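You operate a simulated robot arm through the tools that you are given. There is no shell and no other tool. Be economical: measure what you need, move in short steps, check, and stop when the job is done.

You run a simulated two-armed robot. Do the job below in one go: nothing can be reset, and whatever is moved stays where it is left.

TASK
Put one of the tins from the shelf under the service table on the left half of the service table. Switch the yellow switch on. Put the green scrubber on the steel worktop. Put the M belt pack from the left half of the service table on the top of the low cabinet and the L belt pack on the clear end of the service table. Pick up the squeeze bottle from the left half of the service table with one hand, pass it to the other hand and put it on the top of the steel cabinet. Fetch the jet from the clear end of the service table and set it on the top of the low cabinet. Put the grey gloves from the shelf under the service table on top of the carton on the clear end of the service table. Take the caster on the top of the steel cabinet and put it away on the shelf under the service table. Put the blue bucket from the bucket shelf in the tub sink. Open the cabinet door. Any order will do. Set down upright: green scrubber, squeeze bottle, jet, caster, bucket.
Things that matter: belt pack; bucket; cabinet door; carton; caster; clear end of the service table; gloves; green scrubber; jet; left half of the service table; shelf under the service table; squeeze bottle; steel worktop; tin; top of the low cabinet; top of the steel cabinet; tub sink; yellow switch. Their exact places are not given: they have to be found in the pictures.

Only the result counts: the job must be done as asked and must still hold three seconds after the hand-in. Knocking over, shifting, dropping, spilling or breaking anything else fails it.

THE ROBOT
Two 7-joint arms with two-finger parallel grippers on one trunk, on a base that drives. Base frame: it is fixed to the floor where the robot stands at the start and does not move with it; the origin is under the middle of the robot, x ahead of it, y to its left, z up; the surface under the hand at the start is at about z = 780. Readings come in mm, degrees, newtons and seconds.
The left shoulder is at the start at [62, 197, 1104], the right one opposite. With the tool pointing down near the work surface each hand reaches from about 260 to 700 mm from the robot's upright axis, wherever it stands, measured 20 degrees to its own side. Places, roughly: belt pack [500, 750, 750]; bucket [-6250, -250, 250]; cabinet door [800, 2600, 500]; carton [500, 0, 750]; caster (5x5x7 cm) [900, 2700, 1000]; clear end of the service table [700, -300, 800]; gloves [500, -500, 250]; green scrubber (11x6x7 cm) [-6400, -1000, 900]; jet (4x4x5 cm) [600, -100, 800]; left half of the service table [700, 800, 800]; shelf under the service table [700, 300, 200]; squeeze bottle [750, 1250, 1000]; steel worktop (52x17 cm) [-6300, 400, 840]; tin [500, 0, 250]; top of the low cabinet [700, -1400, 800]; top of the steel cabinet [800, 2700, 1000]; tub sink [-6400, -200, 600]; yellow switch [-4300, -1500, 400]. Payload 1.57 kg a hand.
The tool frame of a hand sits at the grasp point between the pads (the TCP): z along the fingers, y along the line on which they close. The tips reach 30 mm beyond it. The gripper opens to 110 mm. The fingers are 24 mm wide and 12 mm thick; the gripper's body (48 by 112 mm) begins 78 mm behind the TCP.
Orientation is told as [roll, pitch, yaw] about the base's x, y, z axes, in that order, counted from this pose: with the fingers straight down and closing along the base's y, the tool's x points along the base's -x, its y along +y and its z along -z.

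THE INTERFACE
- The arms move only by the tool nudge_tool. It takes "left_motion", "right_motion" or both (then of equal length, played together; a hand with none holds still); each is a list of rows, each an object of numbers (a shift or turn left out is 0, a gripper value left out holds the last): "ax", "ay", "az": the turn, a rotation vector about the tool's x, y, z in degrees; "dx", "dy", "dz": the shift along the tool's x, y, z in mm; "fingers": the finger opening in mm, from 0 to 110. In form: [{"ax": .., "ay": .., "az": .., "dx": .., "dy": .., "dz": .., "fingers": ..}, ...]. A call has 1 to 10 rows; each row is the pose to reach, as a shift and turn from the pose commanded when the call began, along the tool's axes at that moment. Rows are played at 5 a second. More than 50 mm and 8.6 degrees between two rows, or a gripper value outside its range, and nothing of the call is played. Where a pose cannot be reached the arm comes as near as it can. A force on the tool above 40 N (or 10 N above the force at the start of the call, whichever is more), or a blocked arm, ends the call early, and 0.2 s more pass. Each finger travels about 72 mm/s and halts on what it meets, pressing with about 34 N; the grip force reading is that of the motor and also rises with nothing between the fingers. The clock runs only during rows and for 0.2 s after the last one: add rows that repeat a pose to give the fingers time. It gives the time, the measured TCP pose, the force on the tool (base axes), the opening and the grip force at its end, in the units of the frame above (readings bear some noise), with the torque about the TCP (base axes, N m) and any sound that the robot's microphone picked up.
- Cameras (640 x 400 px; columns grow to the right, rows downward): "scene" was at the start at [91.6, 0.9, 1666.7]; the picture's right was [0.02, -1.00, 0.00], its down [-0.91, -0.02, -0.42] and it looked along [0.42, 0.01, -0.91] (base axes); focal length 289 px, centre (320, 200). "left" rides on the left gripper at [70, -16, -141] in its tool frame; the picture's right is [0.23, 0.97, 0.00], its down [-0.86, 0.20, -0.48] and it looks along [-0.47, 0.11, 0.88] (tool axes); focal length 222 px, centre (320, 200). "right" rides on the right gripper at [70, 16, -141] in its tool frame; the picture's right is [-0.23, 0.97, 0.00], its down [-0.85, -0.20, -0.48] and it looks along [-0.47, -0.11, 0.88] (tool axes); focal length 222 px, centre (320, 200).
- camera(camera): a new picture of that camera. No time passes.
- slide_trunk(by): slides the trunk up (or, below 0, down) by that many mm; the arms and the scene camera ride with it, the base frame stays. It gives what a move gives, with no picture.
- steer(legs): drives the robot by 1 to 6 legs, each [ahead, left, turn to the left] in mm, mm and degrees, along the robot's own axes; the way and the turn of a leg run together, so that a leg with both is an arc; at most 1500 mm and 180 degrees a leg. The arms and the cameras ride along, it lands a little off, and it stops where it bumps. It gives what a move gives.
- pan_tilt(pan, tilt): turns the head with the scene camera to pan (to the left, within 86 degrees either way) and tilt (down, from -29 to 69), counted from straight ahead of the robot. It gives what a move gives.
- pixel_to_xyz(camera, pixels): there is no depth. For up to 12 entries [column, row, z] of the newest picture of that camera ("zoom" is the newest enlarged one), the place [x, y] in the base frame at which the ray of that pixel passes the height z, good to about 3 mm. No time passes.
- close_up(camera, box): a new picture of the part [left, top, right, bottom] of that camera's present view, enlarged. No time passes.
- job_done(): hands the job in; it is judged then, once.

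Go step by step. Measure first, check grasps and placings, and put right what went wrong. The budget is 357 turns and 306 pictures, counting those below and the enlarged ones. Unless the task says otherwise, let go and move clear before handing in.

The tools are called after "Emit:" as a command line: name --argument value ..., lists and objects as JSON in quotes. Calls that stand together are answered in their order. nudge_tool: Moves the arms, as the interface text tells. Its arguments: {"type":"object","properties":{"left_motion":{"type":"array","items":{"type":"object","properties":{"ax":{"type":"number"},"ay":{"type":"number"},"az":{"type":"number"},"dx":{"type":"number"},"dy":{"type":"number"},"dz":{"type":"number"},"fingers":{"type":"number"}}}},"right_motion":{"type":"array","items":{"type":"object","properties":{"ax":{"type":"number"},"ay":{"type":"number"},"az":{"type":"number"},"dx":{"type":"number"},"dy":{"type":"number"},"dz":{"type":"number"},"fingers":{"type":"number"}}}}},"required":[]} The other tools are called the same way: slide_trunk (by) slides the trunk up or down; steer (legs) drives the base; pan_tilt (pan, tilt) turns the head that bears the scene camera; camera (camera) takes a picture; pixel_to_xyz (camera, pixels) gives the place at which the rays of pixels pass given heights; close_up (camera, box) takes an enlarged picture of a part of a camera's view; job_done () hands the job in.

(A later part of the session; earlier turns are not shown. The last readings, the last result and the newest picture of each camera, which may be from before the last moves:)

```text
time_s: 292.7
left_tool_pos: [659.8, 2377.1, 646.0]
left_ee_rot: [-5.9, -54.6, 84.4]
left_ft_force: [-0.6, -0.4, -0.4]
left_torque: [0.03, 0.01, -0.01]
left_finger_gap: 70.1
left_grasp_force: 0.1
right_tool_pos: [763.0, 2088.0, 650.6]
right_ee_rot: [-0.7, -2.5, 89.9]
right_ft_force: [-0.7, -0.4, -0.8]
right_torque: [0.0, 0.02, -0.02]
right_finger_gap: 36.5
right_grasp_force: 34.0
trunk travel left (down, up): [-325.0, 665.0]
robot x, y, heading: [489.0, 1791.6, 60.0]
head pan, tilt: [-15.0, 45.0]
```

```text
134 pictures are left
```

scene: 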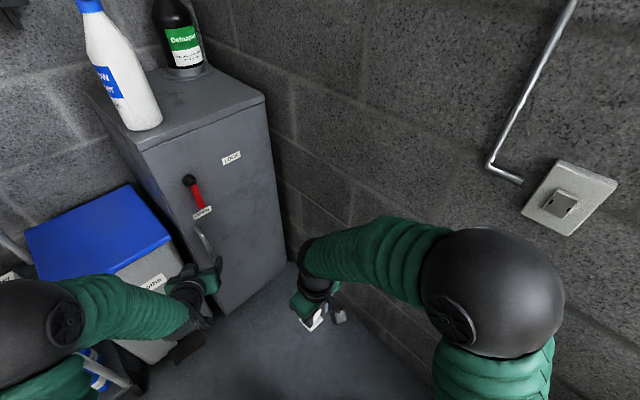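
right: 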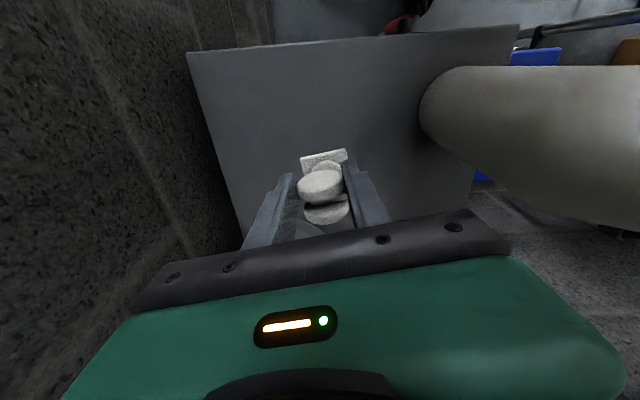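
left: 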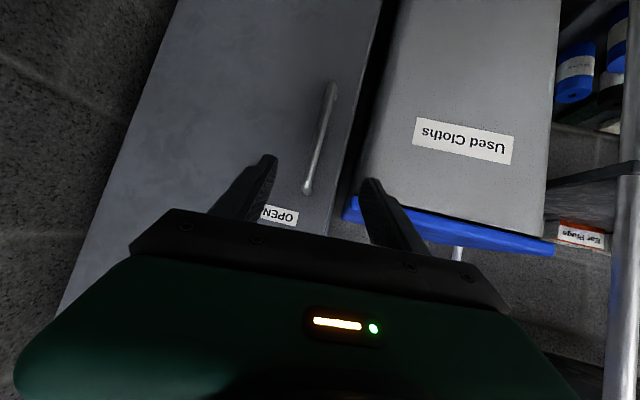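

Handle spans z≈480–628 and is laterally centred. Lower trunk 85, then advance 100.

Emit:
slide_trunk --by -85

Emit:
nudge_tool --left_motion '[{"dx": -17, "dz": 24}, {"dx": -35, "dz": 49}, {"dx": -49, "dz": 69}]'

Emit:
camera --camera "left"

```text
time_s: 293.9
left_tool_pos: [660.2, 2376.2, 562.4]
left_ee_rot: [-5.8, -54.6, 84.4]
left_ft_force: [-0.1, -0.5, 0.7]
left_torque: [-0.03, 0.01, -0.04]
left_finger_gap: 70.1
left_grasp_force: 0.1
right_tool_pos: [762.6, 2087.0, 566.9]
right_ee_rot: [-0.8, -2.5, 89.8]
right_ft_force: [-0.1, 0.8, -1.3]
right_torque: [-0.03, 0.04, 0.01]
right_finger_gap: 36.5
right_grasp_force: 33.9
trunk travel left (down, up): [-240.0, 750.0]
robot x, y, heading: [489.3, 1788.5, 60.1]
head pan, tilt: [-15.0, 45.0]
```

```text
time_s: 294.7
left_tool_pos: [675.5, 2461.0, 562.4]
left_ee_rot: [-5.9, -54.6, 84.3]
left_ft_force: [0.1, -0.5, -0.5]
left_torque: [-0.01, 0.02, 0.01]
left_finger_gap: 70.0
left_grasp_force: 0.0
right_tool_pos: [762.1, 2088.9, 566.1]
right_ee_rot: [-0.8, -2.4, 89.9]
right_ft_force: [-0.3, -0.1, -1.0]
right_torque: [0.0, -0.01, 0.03]
right_finger_gap: 36.8
right_grasp_force: 34.1
trunk travel left (down, up): [-240.0, 750.0]
robot x, y, heading: [488.0, 1789.0, 60.1]
head pan, tilt: [-15.0, 45.0]
```

```text
133 pictures are left
```

left: 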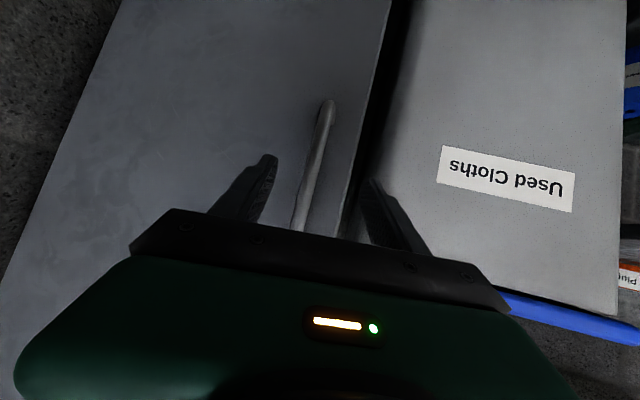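

Advance 25 more, close on the bar.

Emit:
nudge_tool --left_motion '[{"dx": -7, "dz": 10, "dy": -3}, {"dx": -14, "dz": 20, "dy": -6}, {"dx": -14, "dz": 20, "dy": -6, "fingers": 40}, {"dx": -14, "dz": 20, "dy": -6, "fingers": 10}, {"dx": -14, "dz": 20, "dy": -6, "fingers": 0}, {"dx": -14, "dz": 20, "dy": -6, "fingers": 0}, {"dx": -14, "dz": 20, "dy": -6, "fingers": 0}]'

Emit:
camera --camera "left"

```text
time_s: 296.3
left_tool_pos: [687.9, 2483.0, 562.7]
left_ee_rot: [-5.9, -54.7, 84.2]
left_ft_force: [5.8, 0.3, 0.3]
left_torque: [-0.07, -0.08, -0.18]
left_finger_gap: 12.7
left_grasp_force: 30.3
right_tool_pos: [762.5, 2087.8, 564.8]
right_ee_rot: [-0.7, -2.5, 89.9]
right_ft_force: [-0.5, -0.1, -0.8]
right_torque: [-0.01, 0.02, 0.01]
right_finger_gap: 36.9
right_grasp_force: 34.5
trunk travel left (down, up): [-240.0, 750.0]
robot x, y, heading: [485.8, 1789.0, 59.8]
head pan, tilt: [-15.0, 45.0]
```

```text
132 pictures are left
```

left: 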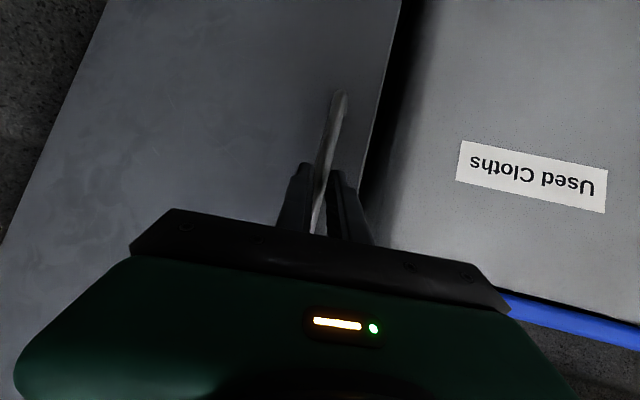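

Bar gripped (12.7 mm). Pull the door by driving along the arc.

Emit:
steer --legs '[[-46, -45, 0], [-40, -64, 0]]'

Emit:
camera --camera "scene"

Emit:
camera --camera "left"

```text
time_s: 298.0
left_tool_pos: [732.8, 2357.5, 562.7]
left_ee_rot: [-6.6, -54.4, 84.9]
left_ft_force: [-0.2, 1.5, 0.0]
left_torque: [-0.04, -0.05, 0.0]
left_finger_gap: 0.1
left_grasp_force: 21.4
right_tool_pos: [809.1, 1961.8, 566.4]
right_ee_rot: [-1.1, -2.3, 89.9]
right_ft_force: [0.2, -0.1, -0.8]
right_torque: [-0.02, 0.0, -0.02]
right_finger_gap: 36.8
right_grasp_force: 33.9
trunk travel left (down, up): [-240.0, 750.0]
robot x, y, heading: [540.3, 1662.7, 59.8]
head pan, tilt: [-15.0, 45.0]
```

```text
131 pictures are left
```

scene: 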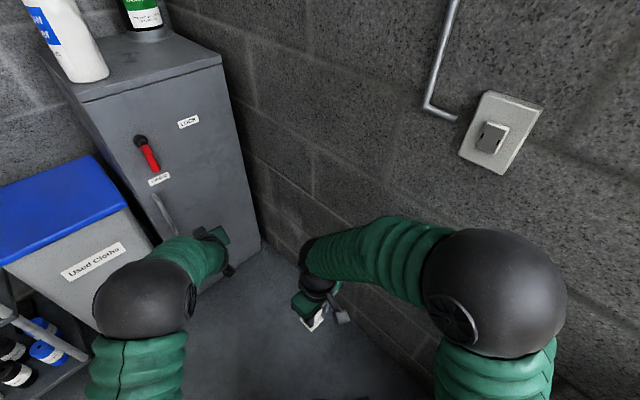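

```text
130 pictures are left
```

left: 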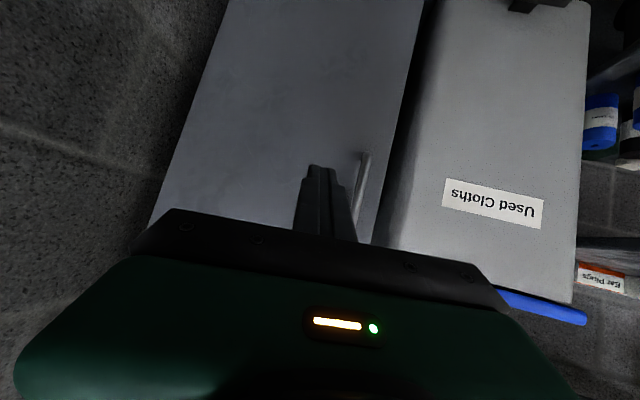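

The fingers slid off along the bar (door unmoved). I'll re-grip with the hand angled ~45° so one finger hooks behind the bar. Open and rotate yaw −45°.

Emit:
nudge_tool --left_motion '[{"ax": 6.2, "az": 4.3, "fingers": 40}, {"ax": 12.4, "az": 8.6}, {"ax": 18.5, "az": 12.9}, {"ax": 24.7, "az": 17.2}, {"ax": 30.9, "az": 21.5}, {"ax": 37, "az": 25.8}]'

Emit:
close_up --camera "scene" --box '[80, 100, 240, 260]'

```text
time_s: 299.4
left_tool_pos: [738.9, 2353.2, 565.4]
left_ee_rot: [-4.6, -57.3, 38.2]
left_ft_force: [0.0, -0.3, 0.7]
left_torque: [0.0, -0.01, 0.0]
left_finger_gap: 40.0
left_grasp_force: 0.0
right_tool_pos: [813.8, 1958.4, 565.9]
right_ee_rot: [-0.6, -2.5, 89.9]
right_ft_force: [0.4, -0.2, -0.8]
right_torque: [-0.03, 0.0, 0.0]
right_finger_gap: 36.5
right_grasp_force: 33.9
trunk travel left (down, up): [-240.0, 750.0]
robot x, y, heading: [539.2, 1659.9, 59.6]
head pan, tilt: [-15.0, 45.0]
```

```text
2.50 times, centred on (160, 180) of scene
```

zoom: 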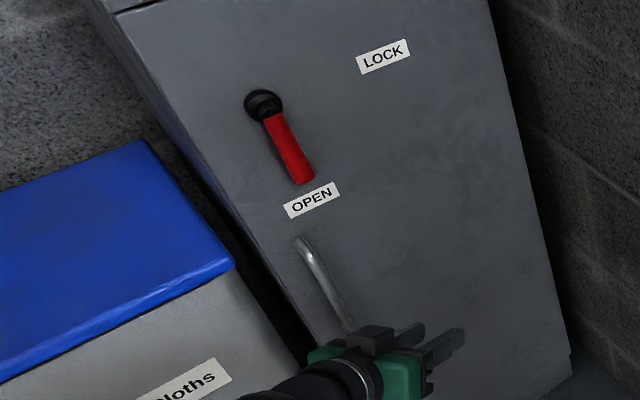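

Lever is at OPEN. Drive to the pre-grasp point left of the bar.

Emit:
steer --legs '[[22, 145, 0]]'

Emit:
nudge_tool --left_motion '[{}, {}, {}]'

Emit:
camera --camera "left"

```text
time_s: 300.7
left_tool_pos: [623.4, 2446.5, 564.4]
left_ee_rot: [-4.5, -57.2, 38.1]
left_ft_force: [0.3, -0.1, -0.4]
left_torque: [-0.03, -0.01, 0.0]
left_finger_gap: 40.2
left_grasp_force: 0.0
right_tool_pos: [700.0, 2051.0, 566.1]
right_ee_rot: [-0.6, -2.7, 90.0]
right_ft_force: [-0.4, -0.1, -0.9]
right_torque: [0.0, 0.02, 0.0]
right_finger_gap: 36.9
right_grasp_force: 33.3
trunk travel left (down, up): [-240.0, 750.0]
robot x, y, heading: [423.5, 1751.8, 59.8]
head pan, tilt: [-15.0, 45.0]
```

```text
time_s: 301.5
left_tool_pos: [620.3, 2446.6, 564.4]
left_ee_rot: [-4.6, -57.4, 38.3]
left_ft_force: [0.8, -0.4, 0.2]
left_torque: [0.05, -0.02, -0.04]
left_finger_gap: 39.9
left_grasp_force: 0.0
right_tool_pos: [697.4, 2051.6, 566.3]
right_ee_rot: [-0.9, -2.6, 90.1]
right_ft_force: [-1.1, 0.5, 0.3]
right_torque: [-0.03, -0.02, 0.02]
right_finger_gap: 36.9
right_grasp_force: 33.9
trunk travel left (down, up): [-240.0, 750.0]
robot x, y, heading: [424.0, 1750.9, 59.9]
head pan, tilt: [-15.0, 45.0]
```

```text
128 pictures are left
```

left: 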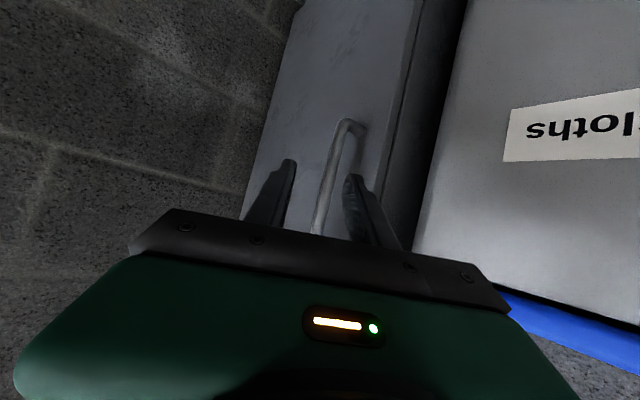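

Bar lies between the fingers, ~9 mm toward the left finger. Shift +8 and advance 58 with the arm.

Emit:
nudge_tool --left_motion '[{"dy": 8}, {"dx": -11, "dy": 8, "dz": 17}, {"dx": -21, "dy": 8, "dz": 33}, {"dx": -31, "dy": 8, "dz": 48}]'

Emit:
camera --camera "left"

```text
time_s: 302.5
left_tool_pos: [665.5, 2485.1, 563.9]
left_ee_rot: [-4.7, -57.2, 38.3]
left_ft_force: [0.0, 0.5, 0.1]
left_torque: [-0.02, 0.02, -0.01]
left_finger_gap: 39.8
left_grasp_force: 0.0
right_tool_pos: [697.9, 2052.4, 565.8]
right_ee_rot: [-0.7, -2.5, 90.1]
right_ft_force: [0.1, 0.0, -1.6]
right_torque: [-0.04, -0.02, 0.0]
right_finger_gap: 36.7
right_grasp_force: 34.5
trunk travel left (down, up): [-240.0, 750.0]
robot x, y, heading: [426.0, 1754.0, 60.0]
head pan, tilt: [-15.0, 45.0]
```

```text
127 pictures are left
```

left: 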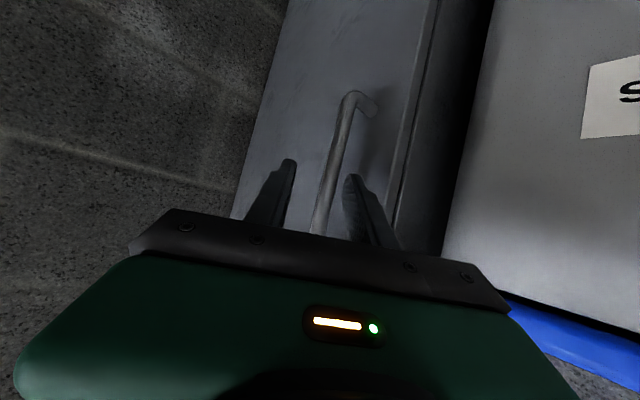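

Emit:
nudge_tool --left_motion '[{"dx": -4, "dy": 2, "dz": 6}, {"dx": -7, "dy": 3, "dz": 11}, {"dx": -7, "dy": 3, "dz": 11, "fingers": 20}, {"dx": -7, "dy": 3, "dz": 11, "fingers": 0}, {"dx": -7, "dy": 3, "dz": 11, "fingers": 0}, {"dx": -7, "dy": 3, "dz": 11, "fingers": 0}]'

Emit:
camera --camera "left"

```text
time_s: 303.9
left_tool_pos: [671.8, 2496.2, 563.8]
left_ee_rot: [-4.6, -57.3, 38.4]
left_ft_force: [-13.0, 0.8, 0.7]
left_torque: [0.37, 0.38, 0.27]
left_finger_gap: 14.1
left_grasp_force: 30.2
right_tool_pos: [697.2, 2051.5, 566.1]
right_ee_rot: [-0.8, -2.6, 90.0]
right_ft_force: [-0.2, -0.2, -1.4]
right_torque: [-0.02, -0.01, -0.01]
right_finger_gap: 36.7
right_grasp_force: 34.1
trunk travel left (down, up): [-240.0, 750.0]
robot x, y, heading: [427.0, 1752.4, 60.1]
head pan, tilt: [-15.0, 45.0]
```

```text
126 pictures are left
```

left: 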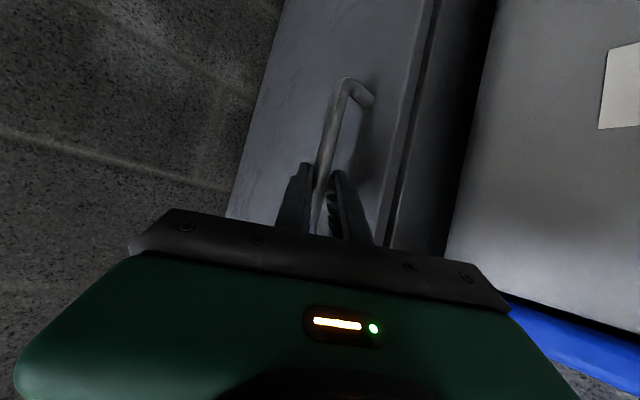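

Gripped. Pull a first short arc.

Emit:
steer --legs '[[-35, -31, 0]]'

Emit:
camera --camera "left"

```text
time_s: 304.8
left_tool_pos: [685.3, 2451.3, 564.7]
left_ee_rot: [-5.0, -57.4, 38.4]
left_ft_force: [-2.4, 0.3, -0.2]
left_torque: [1.06, -0.36, -0.07]
left_finger_gap: 14.8
left_grasp_force: 30.8
right_tool_pos: [707.0, 2005.8, 566.5]
right_ee_rot: [-0.8, -2.6, 90.0]
right_ft_force: [0.8, 0.3, -1.5]
right_torque: [-0.01, 0.02, -0.02]
right_finger_gap: 36.9
right_grasp_force: 33.9
trunk travel left (down, up): [-240.0, 750.0]
robot x, y, heading: [433.2, 1709.6, 59.7]
head pan, tilt: [-15.0, 45.0]
```

```text
125 pictures are left
```

left: 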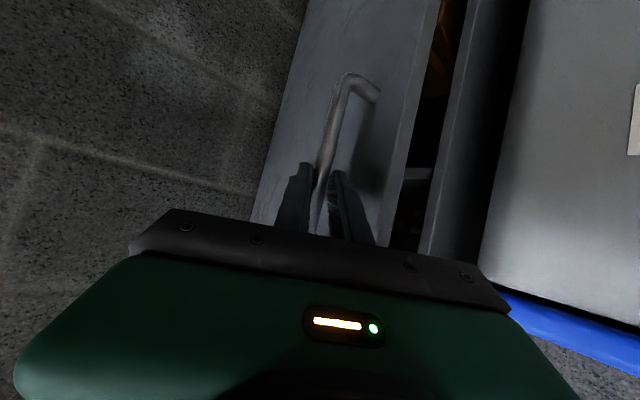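

The door is opening. Continue along the arc.

Emit:
steer --legs '[[-34, -39, 0], [-26, -46, 0]]'

Emit:
camera --camera "left"

Emit:
camera --camera "scene"

```text
time_s: 306.4
left_tool_pos: [734.0, 2353.7, 565.6]
left_ee_rot: [-3.2, -56.7, 36.5]
left_ft_force: [4.6, 3.2, -19.4]
left_torque: [0.19, 0.93, -0.09]
left_finger_gap: 14.3
left_grasp_force: 30.5
right_tool_pos: [754.0, 1909.3, 564.7]
right_ee_rot: [-0.3, -3.0, 89.6]
right_ft_force: [-0.5, -1.1, -0.9]
right_torque: [-0.03, 0.02, 0.01]
right_finger_gap: 36.6
right_grasp_force: 33.8
trunk travel left (down, up): [-240.0, 750.0]
robot x, y, heading: [471.8, 1619.7, 59.8]
head pan, tilt: [-15.0, 45.0]
stopped in leg 2: the robot was blocked; the commanded pose is now the measured one
```

```text
124 pictures are left
```

left: 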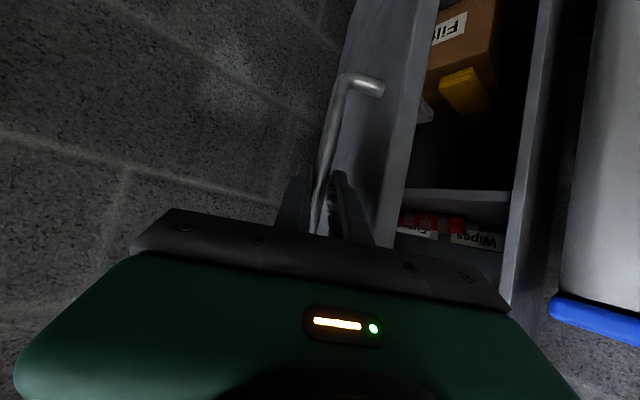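

```text
123 pictures are left
```

scene: 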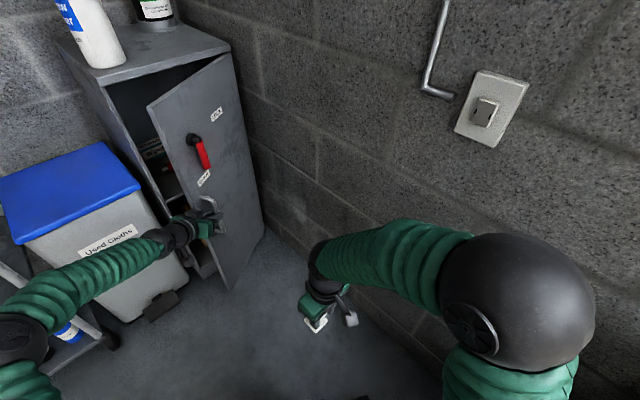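

Door ~36° open; base can't go further back. Continue with the arm: pull along −tool y (door tangent).

Emit:
nudge_tool --left_motion '[{"dy": -15}, {"dy": -30}, {"dy": -45}, {"dy": -60}, {"dy": -75, "dx": -2, "dz": 3}, {"dy": -90, "dx": -4, "dz": 6}, {"dy": -105, "dx": -7, "dz": 10}, {"dy": -120, "dx": -9, "dz": 14}]'

Emit:
camera --camera "scene"

```text
time_s: 308.2
left_tool_pos: [814.9, 2267.1, 573.9]
left_ee_rot: [-3.2, -57.4, 36.9]
left_ft_force: [16.7, 28.1, -13.7]
left_torque: [0.36, 0.61, 0.89]
left_finger_gap: 13.9
left_grasp_force: 30.5
right_tool_pos: [754.8, 1910.7, 565.5]
right_ee_rot: [-0.3, -2.9, 89.7]
right_ft_force: [-1.0, -0.2, -1.6]
right_torque: [-0.02, -0.02, 0.0]
right_finger_gap: 36.8
right_grasp_force: 34.1
trunk travel left (down, up): [-240.0, 750.0]
robot x, y, heading: [475.1, 1619.7, 59.9]
head pan, tilt: [-15.0, 45.0]
```

```text
122 pictures are left
```

scene: 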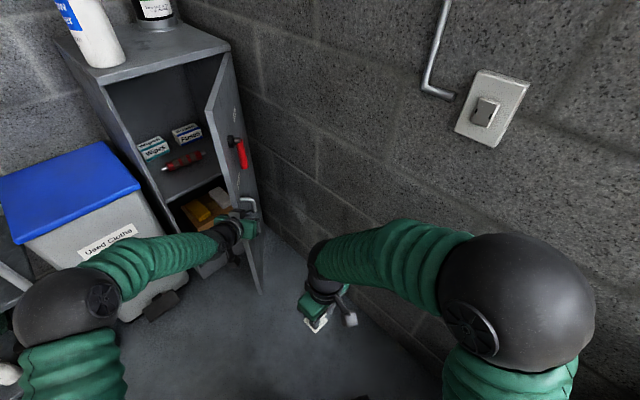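

Door is ~65–70° open. Push on toward ~80°.

Emit:
nudge_tool --left_motion '[{"dy": -13, "dx": -4, "dz": 6}, {"dy": -26, "dx": -9, "dz": 14}, {"dy": -39, "dx": -14, "dz": 22}, {"dy": -52, "dx": -19, "dz": 30}, {"dy": -65, "dx": -24, "dz": 38}]'

Emit:
camera --camera "scene"

```text
time_s: 308.7
left_tool_pos: [821.9, 2260.9, 574.4]
left_ee_rot: [-2.5, -56.9, 37.0]
left_ft_force: [7.8, 24.0, -21.8]
left_torque: [0.84, 0.57, 2.0]
left_finger_gap: 13.8
left_grasp_force: 30.0
right_tool_pos: [756.5, 1908.8, 565.8]
right_ee_rot: [-0.3, -3.3, 89.8]
right_ft_force: [-0.1, -0.3, -1.2]
right_torque: [-0.01, -0.01, -0.01]
right_finger_gap: 36.4
right_grasp_force: 34.1
trunk travel left (down, up): [-240.0, 750.0]
robot x, y, heading: [477.1, 1618.7, 59.8]
head pan, tilt: [-15.0, 45.0]
stopped in row 2 (left hand): the force on the tool passed its limit at 69 N (the readings are from after the stop); the commanded pose is now the measured one
```

```text
121 pictures are left
```

scene: 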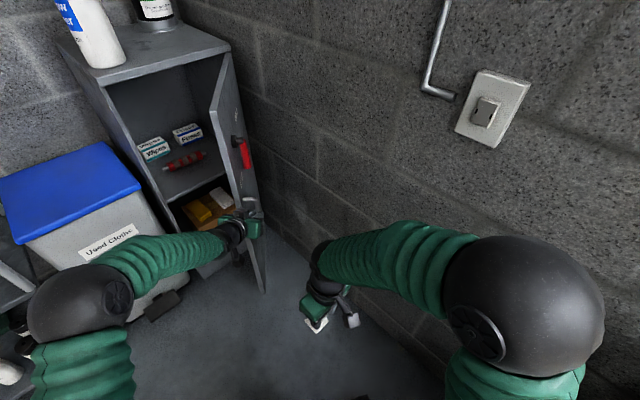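

Release the bar and retreat; then I'll nudge the inner side of the door further.

Emit:
nudge_tool --left_motion '[{"fingers": 40}, {"fingers": 50}, {"dx": 11, "dz": -17}, {"dx": 22, "dz": -34}, {"dx": 38, "dz": -59}, {"dx": 54, "dz": -84}]'

Emit:
camera --camera "left"

Emit:
close_up --camera "scene" --box '[60, 20, 320, 310]'

```text
time_s: 309.2
left_tool_pos: [821.5, 2253.9, 578.6]
left_ee_rot: [-2.0, -56.9, 36.2]
left_ft_force: [0.2, 0.1, 1.2]
left_torque: [0.02, 0.02, 0.03]
left_finger_gap: 50.7
left_grasp_force: 0.6
right_tool_pos: [756.3, 1905.6, 570.0]
right_ee_rot: [-0.1, -3.9, 90.0]
right_ft_force: [-0.1, 0.5, 0.3]
right_torque: [0.0, -0.02, -0.03]
right_finger_gap: 36.9
right_grasp_force: 33.5
trunk travel left (down, up): [-240.0, 750.0]
robot x, y, heading: [474.5, 1618.3, 60.2]
head pan, tilt: [-15.0, 45.0]
stopped in row 2 (left hand): the force on the tool passed its limit at 52 N (the readings are from after the stop); the commanded pose is now the measured one
```

```text
120 pictures are left
```

left: 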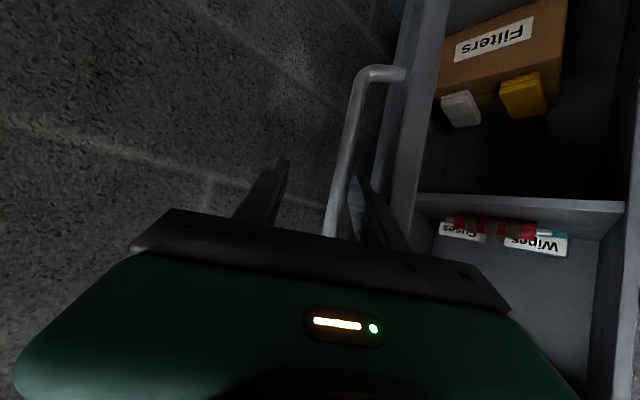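

```text
1.38 times, centred on (190, 165) of scene
```

zoom: 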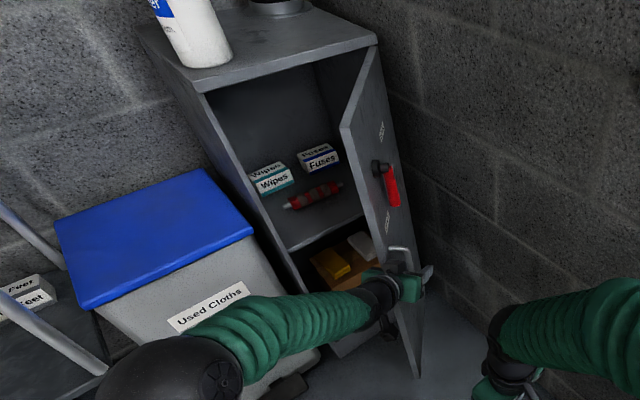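

Emit:
nudge_tool --left_motion '[{"dx": 11, "dz": -17}, {"dx": 22, "dz": -34}, {"dx": 38, "dz": -59}, {"dx": 54, "dz": -84, "fingers": 0}, {"dx": 54, "dz": -84, "fingers": 0}, {"dx": 54, "dz": -84, "fingers": 0}]'

Emit:
camera --camera "left"

```text
time_s: 310.6
left_tool_pos: [739.3, 2195.0, 576.3]
left_ee_rot: [-2.2, -56.8, 36.5]
left_ft_force: [0.0, -0.5, -0.4]
left_torque: [0.0, 0.01, -0.03]
left_finger_gap: 0.0
left_grasp_force: 21.2
right_tool_pos: [755.1, 1907.3, 567.9]
right_ee_rot: [-0.1, -3.7, 89.9]
right_ft_force: [-0.2, -0.6, -1.2]
right_torque: [0.0, -0.05, -0.04]
right_finger_gap: 36.6
right_grasp_force: 34.1
trunk travel left (down, up): [-240.0, 750.0]
robot x, y, heading: [477.7, 1616.2, 60.1]
head pan, tilt: [-15.0, 45.0]
```

```text
118 pictures are left
```

left: 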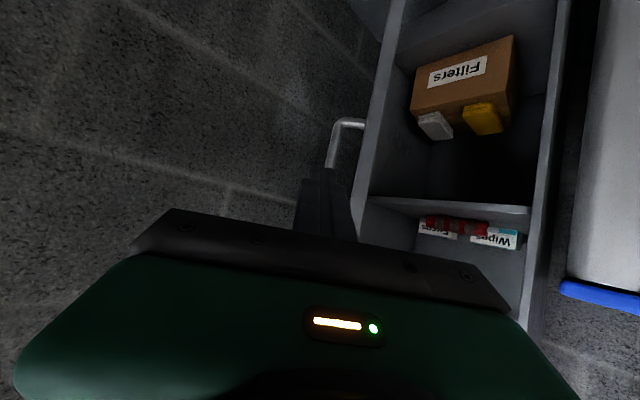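

Hand is free. Move to the inner side of the door (tool +y 85) and forward.

Emit:
nudge_tool --left_motion '[{"dy": 28}, {"dy": 57}, {"dy": 85}, {"dy": 85, "dx": -19, "dz": 29}, {"dy": 85, "dx": -38, "dz": 58}, {"dy": 85, "dx": -60, "dz": 92}]'

Emit:
camera --camera "left"

Emit:
camera --camera "scene"

```text
time_s: 312.0
left_tool_pos: [784.7, 2329.2, 574.6]
left_ee_rot: [-2.2, -56.8, 36.5]
left_ft_force: [0.2, 0.3, 1.1]
left_torque: [-0.02, 0.0, 0.0]
left_finger_gap: 0.0
left_grasp_force: 21.1
right_tool_pos: [754.5, 1906.3, 569.1]
right_ee_rot: [-0.1, -3.7, 90.0]
right_ft_force: [0.2, 1.0, -1.1]
right_torque: [-0.02, -0.03, 0.02]
right_finger_gap: 36.5
right_grasp_force: 34.0
trunk travel left (down, up): [-240.0, 750.0]
robot x, y, heading: [475.4, 1620.1, 60.2]
head pan, tilt: [-15.0, 45.0]
```

```text
117 pictures are left
```

left: 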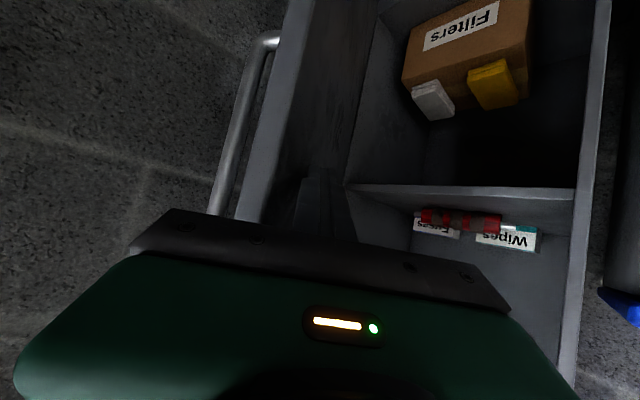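

```text
116 pictures are left
```

scene: 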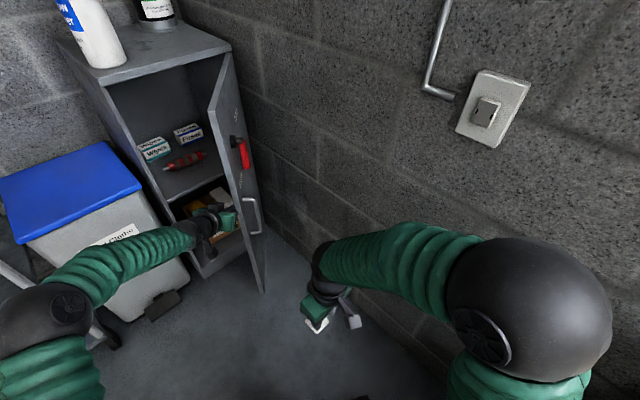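

Push outward along the door normal.

Emit:
nudge_tool --left_motion '[{"dy": -14, "dx": -5, "dz": 8}, {"dy": -28, "dx": -10, "dz": 16}, {"dy": -42, "dx": -15, "dz": 24}, {"dy": -56, "dx": -20, "dz": 32}, {"dy": -70, "dx": -26, "dz": 40}, {"dy": -84, "dx": -31, "dz": 48}, {"dy": -98, "dx": -36, "dz": 56}, {"dy": -112, "dx": -41, "dz": 64}]'

Emit:
camera --camera "scene"

```text
time_s: 313.8
left_tool_pos: [908.7, 2280.7, 578.0]
left_ee_rot: [-2.2, -56.8, 36.3]
left_ft_force: [-0.2, -0.4, -0.1]
left_torque: [-0.01, 0.0, 0.01]
left_finger_gap: 0.2
left_grasp_force: 21.6
right_tool_pos: [755.0, 1906.4, 568.5]
right_ee_rot: [-0.2, -3.8, 90.0]
right_ft_force: [0.2, 0.0, -0.7]
right_torque: [-0.02, -0.02, 0.01]
right_finger_gap: 36.5
right_grasp_force: 34.5
trunk travel left (down, up): [-240.0, 750.0]
robot x, y, heading: [476.2, 1621.8, 60.1]
head pan, tilt: [-15.0, 45.0]
```

```text
115 pictures are left
```

scene: 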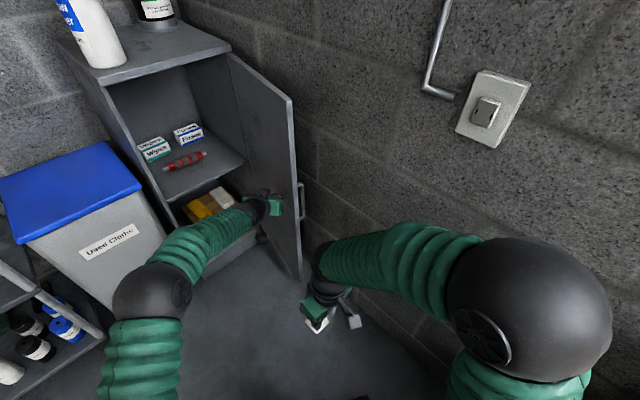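

Door is wide open (~95–100°). Withdraw the left hand along its axis, unpitching as it retracts.

Emit:
nudge_tool --left_motion '[{"dx": 20, "dz": -32}, {"dx": 40, "dz": -63, "fingers": 60}, {"dx": 52, "dz": -84, "ay": 4, "dy": 10}, {"dx": 64, "dz": -103, "ay": 10, "dy": 20}, {"dx": 77, "dz": -122, "ay": 17, "dy": 30}, {"dx": 90, "dz": -142, "ay": 24, "dy": 40}, {"dx": 102, "dz": -161, "ay": 32, "dy": 50}, {"dx": 115, "dz": -180, "ay": 40, "dy": 60}, {"dx": 125, "dz": -197, "ay": 48, "dy": 70}, {"dx": 135, "dz": -212, "ay": 56, "dy": 80}]'

Emit:
camera --camera "scene"

```text
time_s: 316.0
left_tool_pos: [656.8, 2202.7, 577.7]
left_ee_rot: [-1.2, -0.7, 34.6]
left_ft_force: [0.1, -0.1, -0.2]
left_torque: [-0.01, -0.01, -0.06]
left_finger_gap: 60.1
left_grasp_force: 0.1
right_tool_pos: [755.3, 1906.1, 568.4]
right_ee_rot: [-0.1, -3.7, 90.0]
right_ft_force: [0.6, 0.1, -0.8]
right_torque: [-0.01, -0.03, -0.04]
right_finger_gap: 36.5
right_grasp_force: 34.1
trunk travel left (down, up): [-240.0, 750.0]
robot x, y, heading: [474.8, 1618.1, 60.0]
head pan, tilt: [-15.0, 45.0]
```

```text
114 pictures are left
```

scene: 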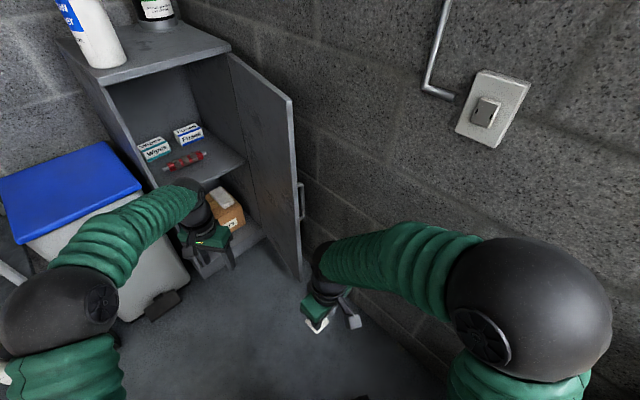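

Neutral posture regained. Tuck the left hand, raise the trunk and drive back to the table, heading 0.

Emit:
nudge_tool --left_motion '[{"dx": 38, "az": -5}, {"dx": 76, "az": -10}, {"dx": 114, "dy": 2, "az": -15}, {"dx": 152, "dy": 4, "az": -20}, {"dx": 188, "dy": 6, "az": -25}]'

Emit:
slide_trunk --by 400

Emit:
slide_trunk --by 60

Emit:
steer --legs '[[-250, 433, 0], [0, 0, -60]]'

Emit:
pan_tilt --pan -20 --tilt 45

Emit:
camera --camera "scene"

```text
time_s: 317.2
left_tool_pos: [498.6, 2100.5, 575.1]
left_ee_rot: [-1.4, -0.3, 59.7]
left_ft_force: [0.0, 0.5, 1.2]
left_torque: [0.03, -0.01, -0.03]
left_finger_gap: 60.0
left_grasp_force: 0.0
right_tool_pos: [756.2, 1905.9, 568.2]
right_ee_rot: [-0.1, -3.8, 90.0]
right_ft_force: [0.5, -0.2, -1.4]
right_torque: [-0.03, -0.01, 0.0]
right_finger_gap: 36.6
right_grasp_force: 33.9
trunk travel left (down, up): [-240.0, 750.0]
robot x, y, heading: [472.9, 1619.4, 59.9]
head pan, tilt: [-15.0, 45.0]
```

```text
time_s: 321.0
left_tool_pos: [497.1, 2103.0, 975.6]
left_ee_rot: [-1.6, -0.3, 59.5]
left_ft_force: [1.0, 0.0, 0.0]
left_torque: [-0.01, -0.02, 0.02]
left_finger_gap: 60.0
left_grasp_force: 0.1
right_tool_pos: [754.6, 1909.6, 968.6]
right_ee_rot: [0.1, -3.8, 89.9]
right_ft_force: [-0.5, 0.4, -0.9]
right_torque: [0.02, 0.01, 0.0]
right_finger_gap: 36.6
right_grasp_force: 34.2
trunk travel left (down, up): [-640.0, 350.0]
robot x, y, heading: [477.0, 1620.9, 60.1]
head pan, tilt: [-15.0, 45.0]
```

```text
time_s: 322.0
left_tool_pos: [498.9, 2103.8, 1037.1]
left_ee_rot: [-1.5, -0.1, 59.5]
left_ft_force: [0.6, 0.8, 0.4]
left_torque: [-0.07, 0.01, -0.01]
left_finger_gap: 60.0
left_grasp_force: 0.2
right_tool_pos: [754.5, 1910.8, 1029.1]
right_ee_rot: [-0.1, -3.8, 90.0]
right_ft_force: [-0.3, 0.9, -1.8]
right_torque: [-0.02, 0.02, 0.02]
right_finger_gap: 36.6
right_grasp_force: 34.1
trunk travel left (down, up): [-700.0, 290.0]
robot x, y, heading: [473.9, 1620.9, 60.1]
head pan, tilt: [-15.0, 45.0]
```

```text
time_s: 322.8
left_tool_pos: [496.2, 2093.7, 1040.9]
left_ee_rot: [-1.0, -0.6, 59.6]
left_ft_force: [-0.2, 0.0, 0.2]
left_torque: [-0.01, -0.06, 0.0]
left_finger_gap: 59.9
left_grasp_force: 0.0
right_tool_pos: [753.6, 1901.8, 1030.9]
right_ee_rot: [0.1, -4.2, 90.0]
right_ft_force: [0.8, 1.3, -0.6]
right_torque: [0.01, 0.03, 0.0]
right_finger_gap: 36.7
right_grasp_force: 33.9
trunk travel left (down, up): [-700.0, 290.0]
robot x, y, heading: [473.0, 1622.9, 60.3]
head pan, tilt: [-15.0, 45.0]
stopped in leg 1: the robot was blocked; the commanded pose is now the measured one
```

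```text
time_s: 323.4
left_tool_pos: [496.9, 2096.0, 1038.8]
left_ee_rot: [-1.1, -0.7, 59.7]
left_ft_force: [-0.4, -0.4, -0.6]
left_torque: [-0.01, -0.01, 0.01]
left_finger_gap: 60.1
left_grasp_force: 0.1
right_tool_pos: [754.1, 1902.0, 1028.9]
right_ee_rot: [0.1, -4.4, 89.9]
right_ft_force: [0.1, 1.2, -1.6]
right_torque: [0.0, -0.04, -0.01]
right_finger_gap: 36.8
right_grasp_force: 33.9
trunk travel left (down, up): [-700.0, 290.0]
robot x, y, heading: [470.1, 1618.1, 60.0]
head pan, tilt: [-20.0, 45.0]
```

```text
113 pictures are left
```

scene: 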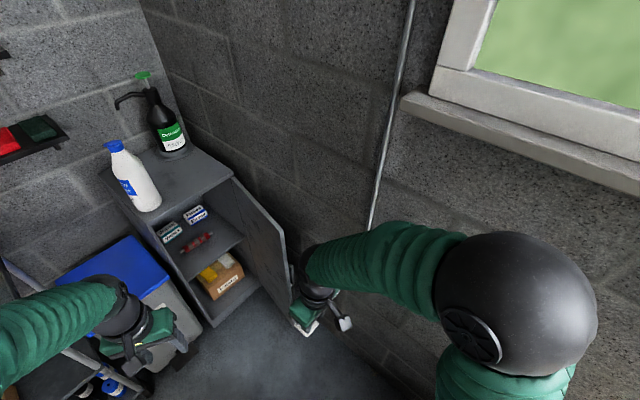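

Base is touching the table end. Move away from it first, then go −x.

Emit:
steer --legs '[[70, 40, 0], [-250, 433, 0], [0, 0, -60]]'

Emit:
camera --camera "scene"

```text
time_s: 329.7
left_tool_pos: [399.9, 1898.0, 1043.6]
left_ee_rot: [-0.9, -0.9, -1.5]
left_ft_force: [-0.2, -0.5, -0.6]
left_torque: [0.02, -0.01, -0.01]
left_finger_gap: 60.1
left_grasp_force: 0.1
right_tool_pos: [355.6, 1578.9, 1032.4]
right_ee_rot: [-0.1, -4.6, 28.8]
right_ft_force: [0.1, -0.3, -1.2]
right_torque: [-0.05, 0.08, 0.03]
right_finger_gap: 36.7
right_grasp_force: 34.1
trunk travel left (down, up): [-700.0, 290.0]
robot x, y, heading: [-18.7, 1689.9, -1.2]
head pan, tilt: [-20.0, 45.0]
```

```text
112 pictures are left
```

scene: 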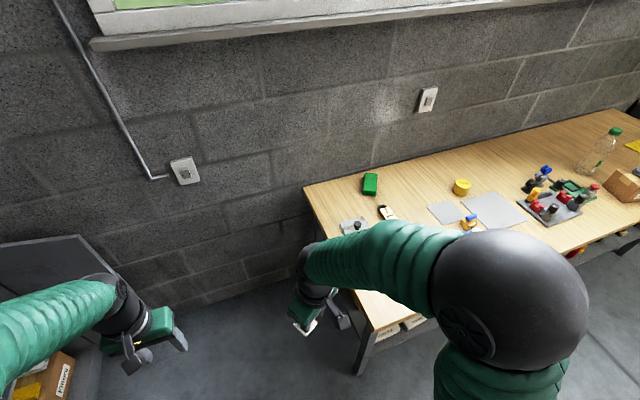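

Drive to the L pack: right 785, ahead 78.

Emit:
steer --legs '[[0, -785, 1.2], [75, 0, 0]]'

Emit:
nudge_tool --left_motion '[{"dx": -40, "fingers": 90}, {"dx": -80}, {"dx": -120}, {"dx": -160}]'

Emit:
camera --camera "left"

Emit:
pan_tilt --pan 10 --tilt 55

Emit:
camera --camera "scene"

```text
time_s: 334.5
left_tool_pos: [459.5, 1128.9, 1047.7]
left_ee_rot: [-0.8, -1.4, 0.3]
left_ft_force: [0.2, 0.7, 0.1]
left_torque: [-0.01, -0.03, -0.04]
left_finger_gap: 59.9
left_grasp_force: 0.0
right_tool_pos: [424.6, 809.8, 1035.4]
right_ee_rot: [-0.2, -5.1, 30.7]
right_ft_force: [-0.5, 0.8, -0.4]
right_torque: [-0.05, 0.0, 0.01]
right_finger_gap: 36.6
right_grasp_force: 34.1
trunk travel left (down, up): [-700.0, 290.0]
robot x, y, heading: [48.2, 915.3, 0.7]
head pan, tilt: [-20.0, 45.0]
```

```text
time_s: 335.5
left_tool_pos: [628.6, 1131.1, 1044.2]
left_ee_rot: [-0.9, -0.9, 0.3]
left_ft_force: [-0.7, 0.2, 0.1]
left_torque: [-0.02, 0.02, -0.01]
left_finger_gap: 90.2
left_grasp_force: 0.0
right_tool_pos: [431.0, 812.5, 1033.1]
right_ee_rot: [0.0, -4.6, 30.7]
right_ft_force: [1.3, -0.2, -1.3]
right_torque: [-0.01, 0.05, 0.0]
right_finger_gap: 36.7
right_grasp_force: 33.9
trunk travel left (down, up): [-700.0, 290.0]
robot x, y, heading: [55.0, 909.6, 0.7]
head pan, tilt: [-20.0, 45.0]
```

```text
111 pictures are left
```

left: 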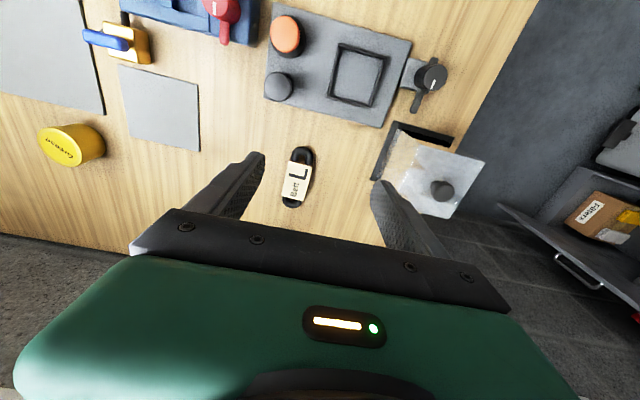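

```text
time_s: 336.5
left_tool_pos: [625.6, 1130.5, 1045.5]
left_ee_rot: [-1.0, -1.2, 0.4]
left_ft_force: [-0.7, 0.2, -0.3]
left_torque: [0.01, -0.04, 0.0]
left_finger_gap: 89.8
left_grasp_force: 0.1
right_tool_pos: [427.9, 810.0, 1033.4]
right_ee_rot: [-0.1, -4.8, 30.7]
right_ft_force: [-0.1, 0.1, -1.2]
right_torque: [0.04, 0.03, -0.03]
right_finger_gap: 36.9
right_grasp_force: 34.0
trunk travel left (down, up): [-700.0, 290.0]
robot x, y, heading: [52.5, 911.3, 0.5]
head pan, tilt: [10.0, 55.0]
```

```text
110 pictures are left
```

scene: 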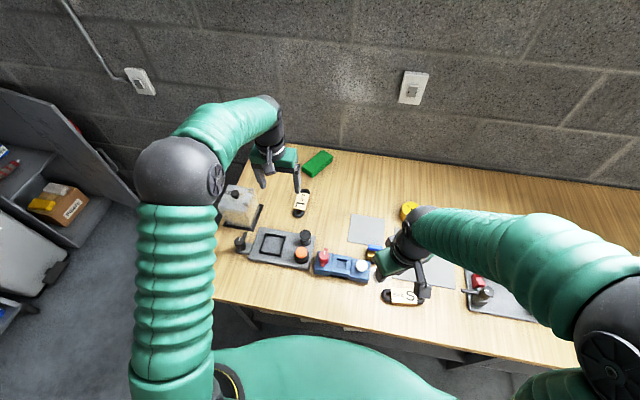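

Emit:
pixel_to_xyz --camera "left" --pixels '[[297, 177, 810], [303, 150, 795], [291, 204, 795]]'

Emit:
pixel_to_xyz --camera "scene" --pixels '[[301, 203, 810]]'

```text
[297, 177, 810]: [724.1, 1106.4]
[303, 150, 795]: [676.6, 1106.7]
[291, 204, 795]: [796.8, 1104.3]
```

```text
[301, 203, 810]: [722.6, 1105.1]
```

Emit:
nudge_tool --left_motion '[{"dx": -40, "dy": -10}, {"dx": -75, "dy": -20}, {"dx": -90, "dy": -25, "dz": 30}, {"dx": -90, "dy": -25, "dz": 75}, {"dx": -90, "dy": -25, "dz": 120}, {"dx": -90, "dy": -25, "dz": 165}]'

Emit:
camera --camera "left"

```text
time_s: 337.9
left_tool_pos: [718.4, 1103.1, 883.3]
left_ee_rot: [-0.9, -1.2, 0.3]
left_ft_force: [0.5, -0.8, -0.7]
left_torque: [-0.01, 0.0, 0.01]
left_finger_gap: 90.2
left_grasp_force: 0.0
right_tool_pos: [429.5, 810.8, 1033.3]
right_ee_rot: [-0.1, -4.7, 30.7]
right_ft_force: [0.5, 0.2, -0.7]
right_torque: [0.01, 0.05, 0.01]
right_finger_gap: 36.6
right_grasp_force: 33.5
trunk travel left (down, up): [-700.0, 290.0]
robot x, y, heading: [51.5, 913.5, 1.0]
head pan, tilt: [10.0, 55.0]
```

```text
109 pictures are left
```

left: 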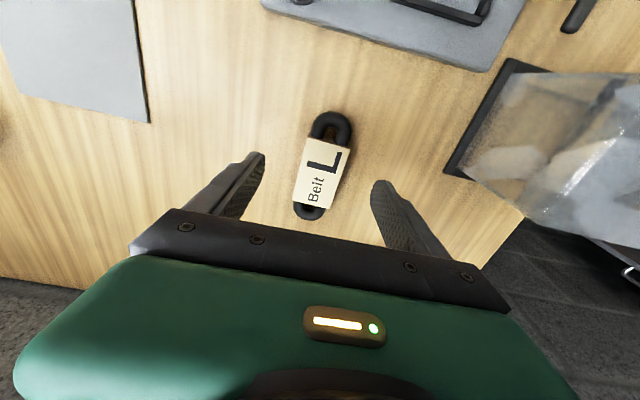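

Centered. Descend and close.

Emit:
nudge_tool --left_motion '[{"dz": 35}, {"dz": 60}, {"dz": 67}, {"dz": 67, "fingers": 50}, {"dz": 67, "fingers": 20}, {"dz": 67, "fingers": 10}, {"dz": 67, "fingers": 10}]'

Emit:
nudge_tool --left_motion '[{"dz": -40}, {"dz": -85}, {"dz": -130}, {"dz": -175}, {"dz": -215}, {"dz": -230, "dx": 40}, {"dz": -240, "dx": 85}, {"dz": -240, "dx": 130}, {"dz": -240, "dx": 170}, {"dz": -240, "dx": 210}]'

Emit:
camera --camera "left"

```text
time_s: 339.5
left_tool_pos: [720.5, 1103.2, 817.6]
left_ee_rot: [-0.9, -1.1, 0.3]
left_ft_force: [0.8, 0.5, 0.7]
left_torque: [0.04, -0.04, 0.02]
left_finger_gap: 45.1
left_grasp_force: 34.1
right_tool_pos: [428.4, 810.6, 1033.6]
right_ee_rot: [0.0, -4.8, 30.8]
right_ft_force: [-1.1, 0.8, 0.0]
right_torque: [-0.03, 0.0, 0.0]
right_finger_gap: 36.6
right_grasp_force: 33.7
trunk travel left (down, up): [-700.0, 290.0]
robot x, y, heading: [51.1, 911.3, 0.9]
head pan, tilt: [10.0, 55.0]
```

```text
time_s: 341.7
left_tool_pos: [502.7, 1106.6, 1053.7]
left_ee_rot: [-0.8, -1.3, 0.3]
left_ft_force: [-0.2, -0.3, -0.1]
left_torque: [0.01, 0.0, 0.02]
left_finger_gap: 44.9
left_grasp_force: 34.0
right_tool_pos: [427.3, 811.4, 1034.0]
right_ee_rot: [-0.1, -4.9, 30.7]
right_ft_force: [-0.9, -0.2, -0.8]
right_torque: [-0.02, -0.04, 0.0]
right_finger_gap: 36.5
right_grasp_force: 33.7
trunk travel left (down, up): [-700.0, 290.0]
robot x, y, heading: [53.9, 916.1, 0.9]
head pan, tilt: [10.0, 55.0]
```

```text
108 pictures are left
```

left: 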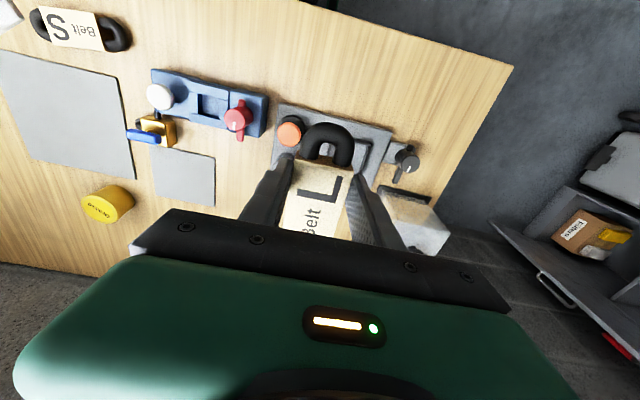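

L held. Back up 100 and drive right to the clear end (robot y ≈ −430).

Emit:
steer --legs '[[-110, 0, -0.9], [0, -1346, 0]]'

Emit:
pan_tilt --pan 10 --tilt 50

Emit:
camera --camera "scene"

```text
time_s: 349.2
left_tool_pos: [400.1, -246.2, 1053.3]
left_ee_rot: [-1.1, -1.1, -0.1]
left_ft_force: [-0.1, 0.8, -0.5]
left_torque: [0.0, 0.0, 0.02]
left_finger_gap: 45.1
left_grasp_force: 33.8
right_tool_pos: [324.4, -541.8, 1034.2]
right_ee_rot: [-0.1, -4.7, 30.3]
right_ft_force: [0.2, 0.3, -1.2]
right_torque: [0.03, 0.02, 0.02]
right_finger_gap: 36.7
right_grasp_force: 34.5
trunk travel left (down, up): [-700.0, 290.0]
robot x, y, heading: [-54.7, -441.1, 0.6]
head pan, tilt: [10.0, 55.0]
```

```text
time_s: 349.9
left_tool_pos: [398.8, -246.7, 1053.1]
left_ee_rot: [-0.9, -1.1, -0.1]
left_ft_force: [-0.4, 0.5, 0.2]
left_torque: [0.01, 0.0, 0.01]
left_finger_gap: 44.9
left_grasp_force: 33.8
right_tool_pos: [323.7, -543.8, 1032.5]
right_ee_rot: [-0.1, -4.8, 30.5]
right_ft_force: [1.3, 0.5, -0.7]
right_torque: [-0.01, 0.01, 0.01]
right_finger_gap: 36.3
right_grasp_force: 34.3
trunk travel left (down, up): [-700.0, 290.0]
robot x, y, heading: [-55.5, -441.1, 0.4]
head pan, tilt: [10.0, 50.0]
```

```text
107 pictures are left
```

scene: 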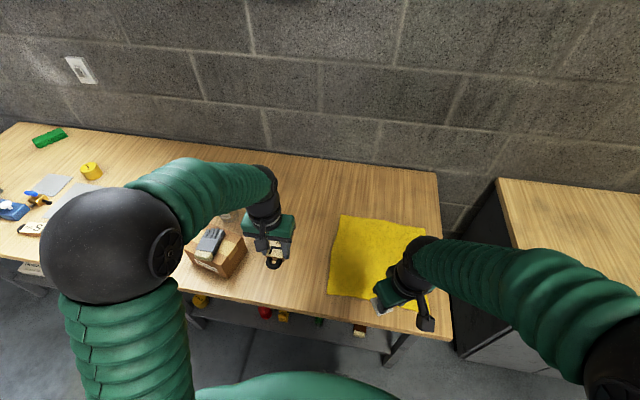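

Clear area there. Extend 160 and lower the L pack to the table.

Emit:
nudge_tool --left_motion '[{"dx": -40}, {"dx": -80}, {"dx": -120}, {"dx": -160}, {"dx": -160, "dz": 45}, {"dx": -160, "dz": 90}, {"dx": -160, "dz": 135}, {"dx": -160, "dz": 180}, {"dx": -160, "dz": 215}, {"dx": -160, "dz": 228}]'

Emit:
nudge_tool --left_motion '[{"dz": 3}, {"dz": 5}, {"dz": 6}, {"dz": 7}, {"dz": 7, "fingers": 60}, {"dz": 7, "fingers": 85}, {"dz": 7, "fingers": 85}]'

Emit:
camera --camera "left"

```text
time_s: 352.1
left_tool_pos: [561.7, -252.8, 828.5]
left_ee_rot: [-1.0, -1.0, -0.1]
left_ft_force: [-0.3, -0.1, -0.3]
left_torque: [-0.01, -0.02, -0.03]
left_finger_gap: 44.8
left_grasp_force: 33.9
right_tool_pos: [322.1, -543.3, 1034.8]
right_ee_rot: [-0.2, -4.8, 30.3]
right_ft_force: [0.0, -0.7, -1.8]
right_torque: [-0.01, 0.0, -0.01]
right_finger_gap: 36.3
right_grasp_force: 34.3
trunk travel left (down, up): [-700.0, 290.0]
robot x, y, heading: [-54.9, -443.2, 0.3]
head pan, tilt: [10.0, 50.0]
```

```text
time_s: 353.7
left_tool_pos: [562.9, -252.2, 821.5]
left_ee_rot: [-1.0, -1.1, -0.1]
left_ft_force: [0.8, -0.4, 0.1]
left_torque: [0.0, 0.01, 0.03]
left_finger_gap: 84.9
left_grasp_force: 0.1
right_tool_pos: [322.4, -544.8, 1033.4]
right_ee_rot: [-0.1, -4.8, 30.5]
right_ft_force: [0.9, 0.4, -1.3]
right_torque: [0.03, 0.01, -0.02]
right_finger_gap: 36.5
right_grasp_force: 33.8
trunk travel left (down, up): [-700.0, 290.0]
robot x, y, heading: [-53.5, -436.8, 0.5]
head pan, tilt: [10.0, 50.0]
```

```text
106 pictures are left
```

left: 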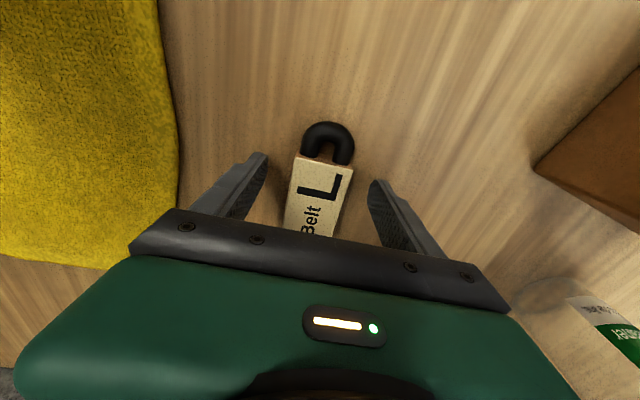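

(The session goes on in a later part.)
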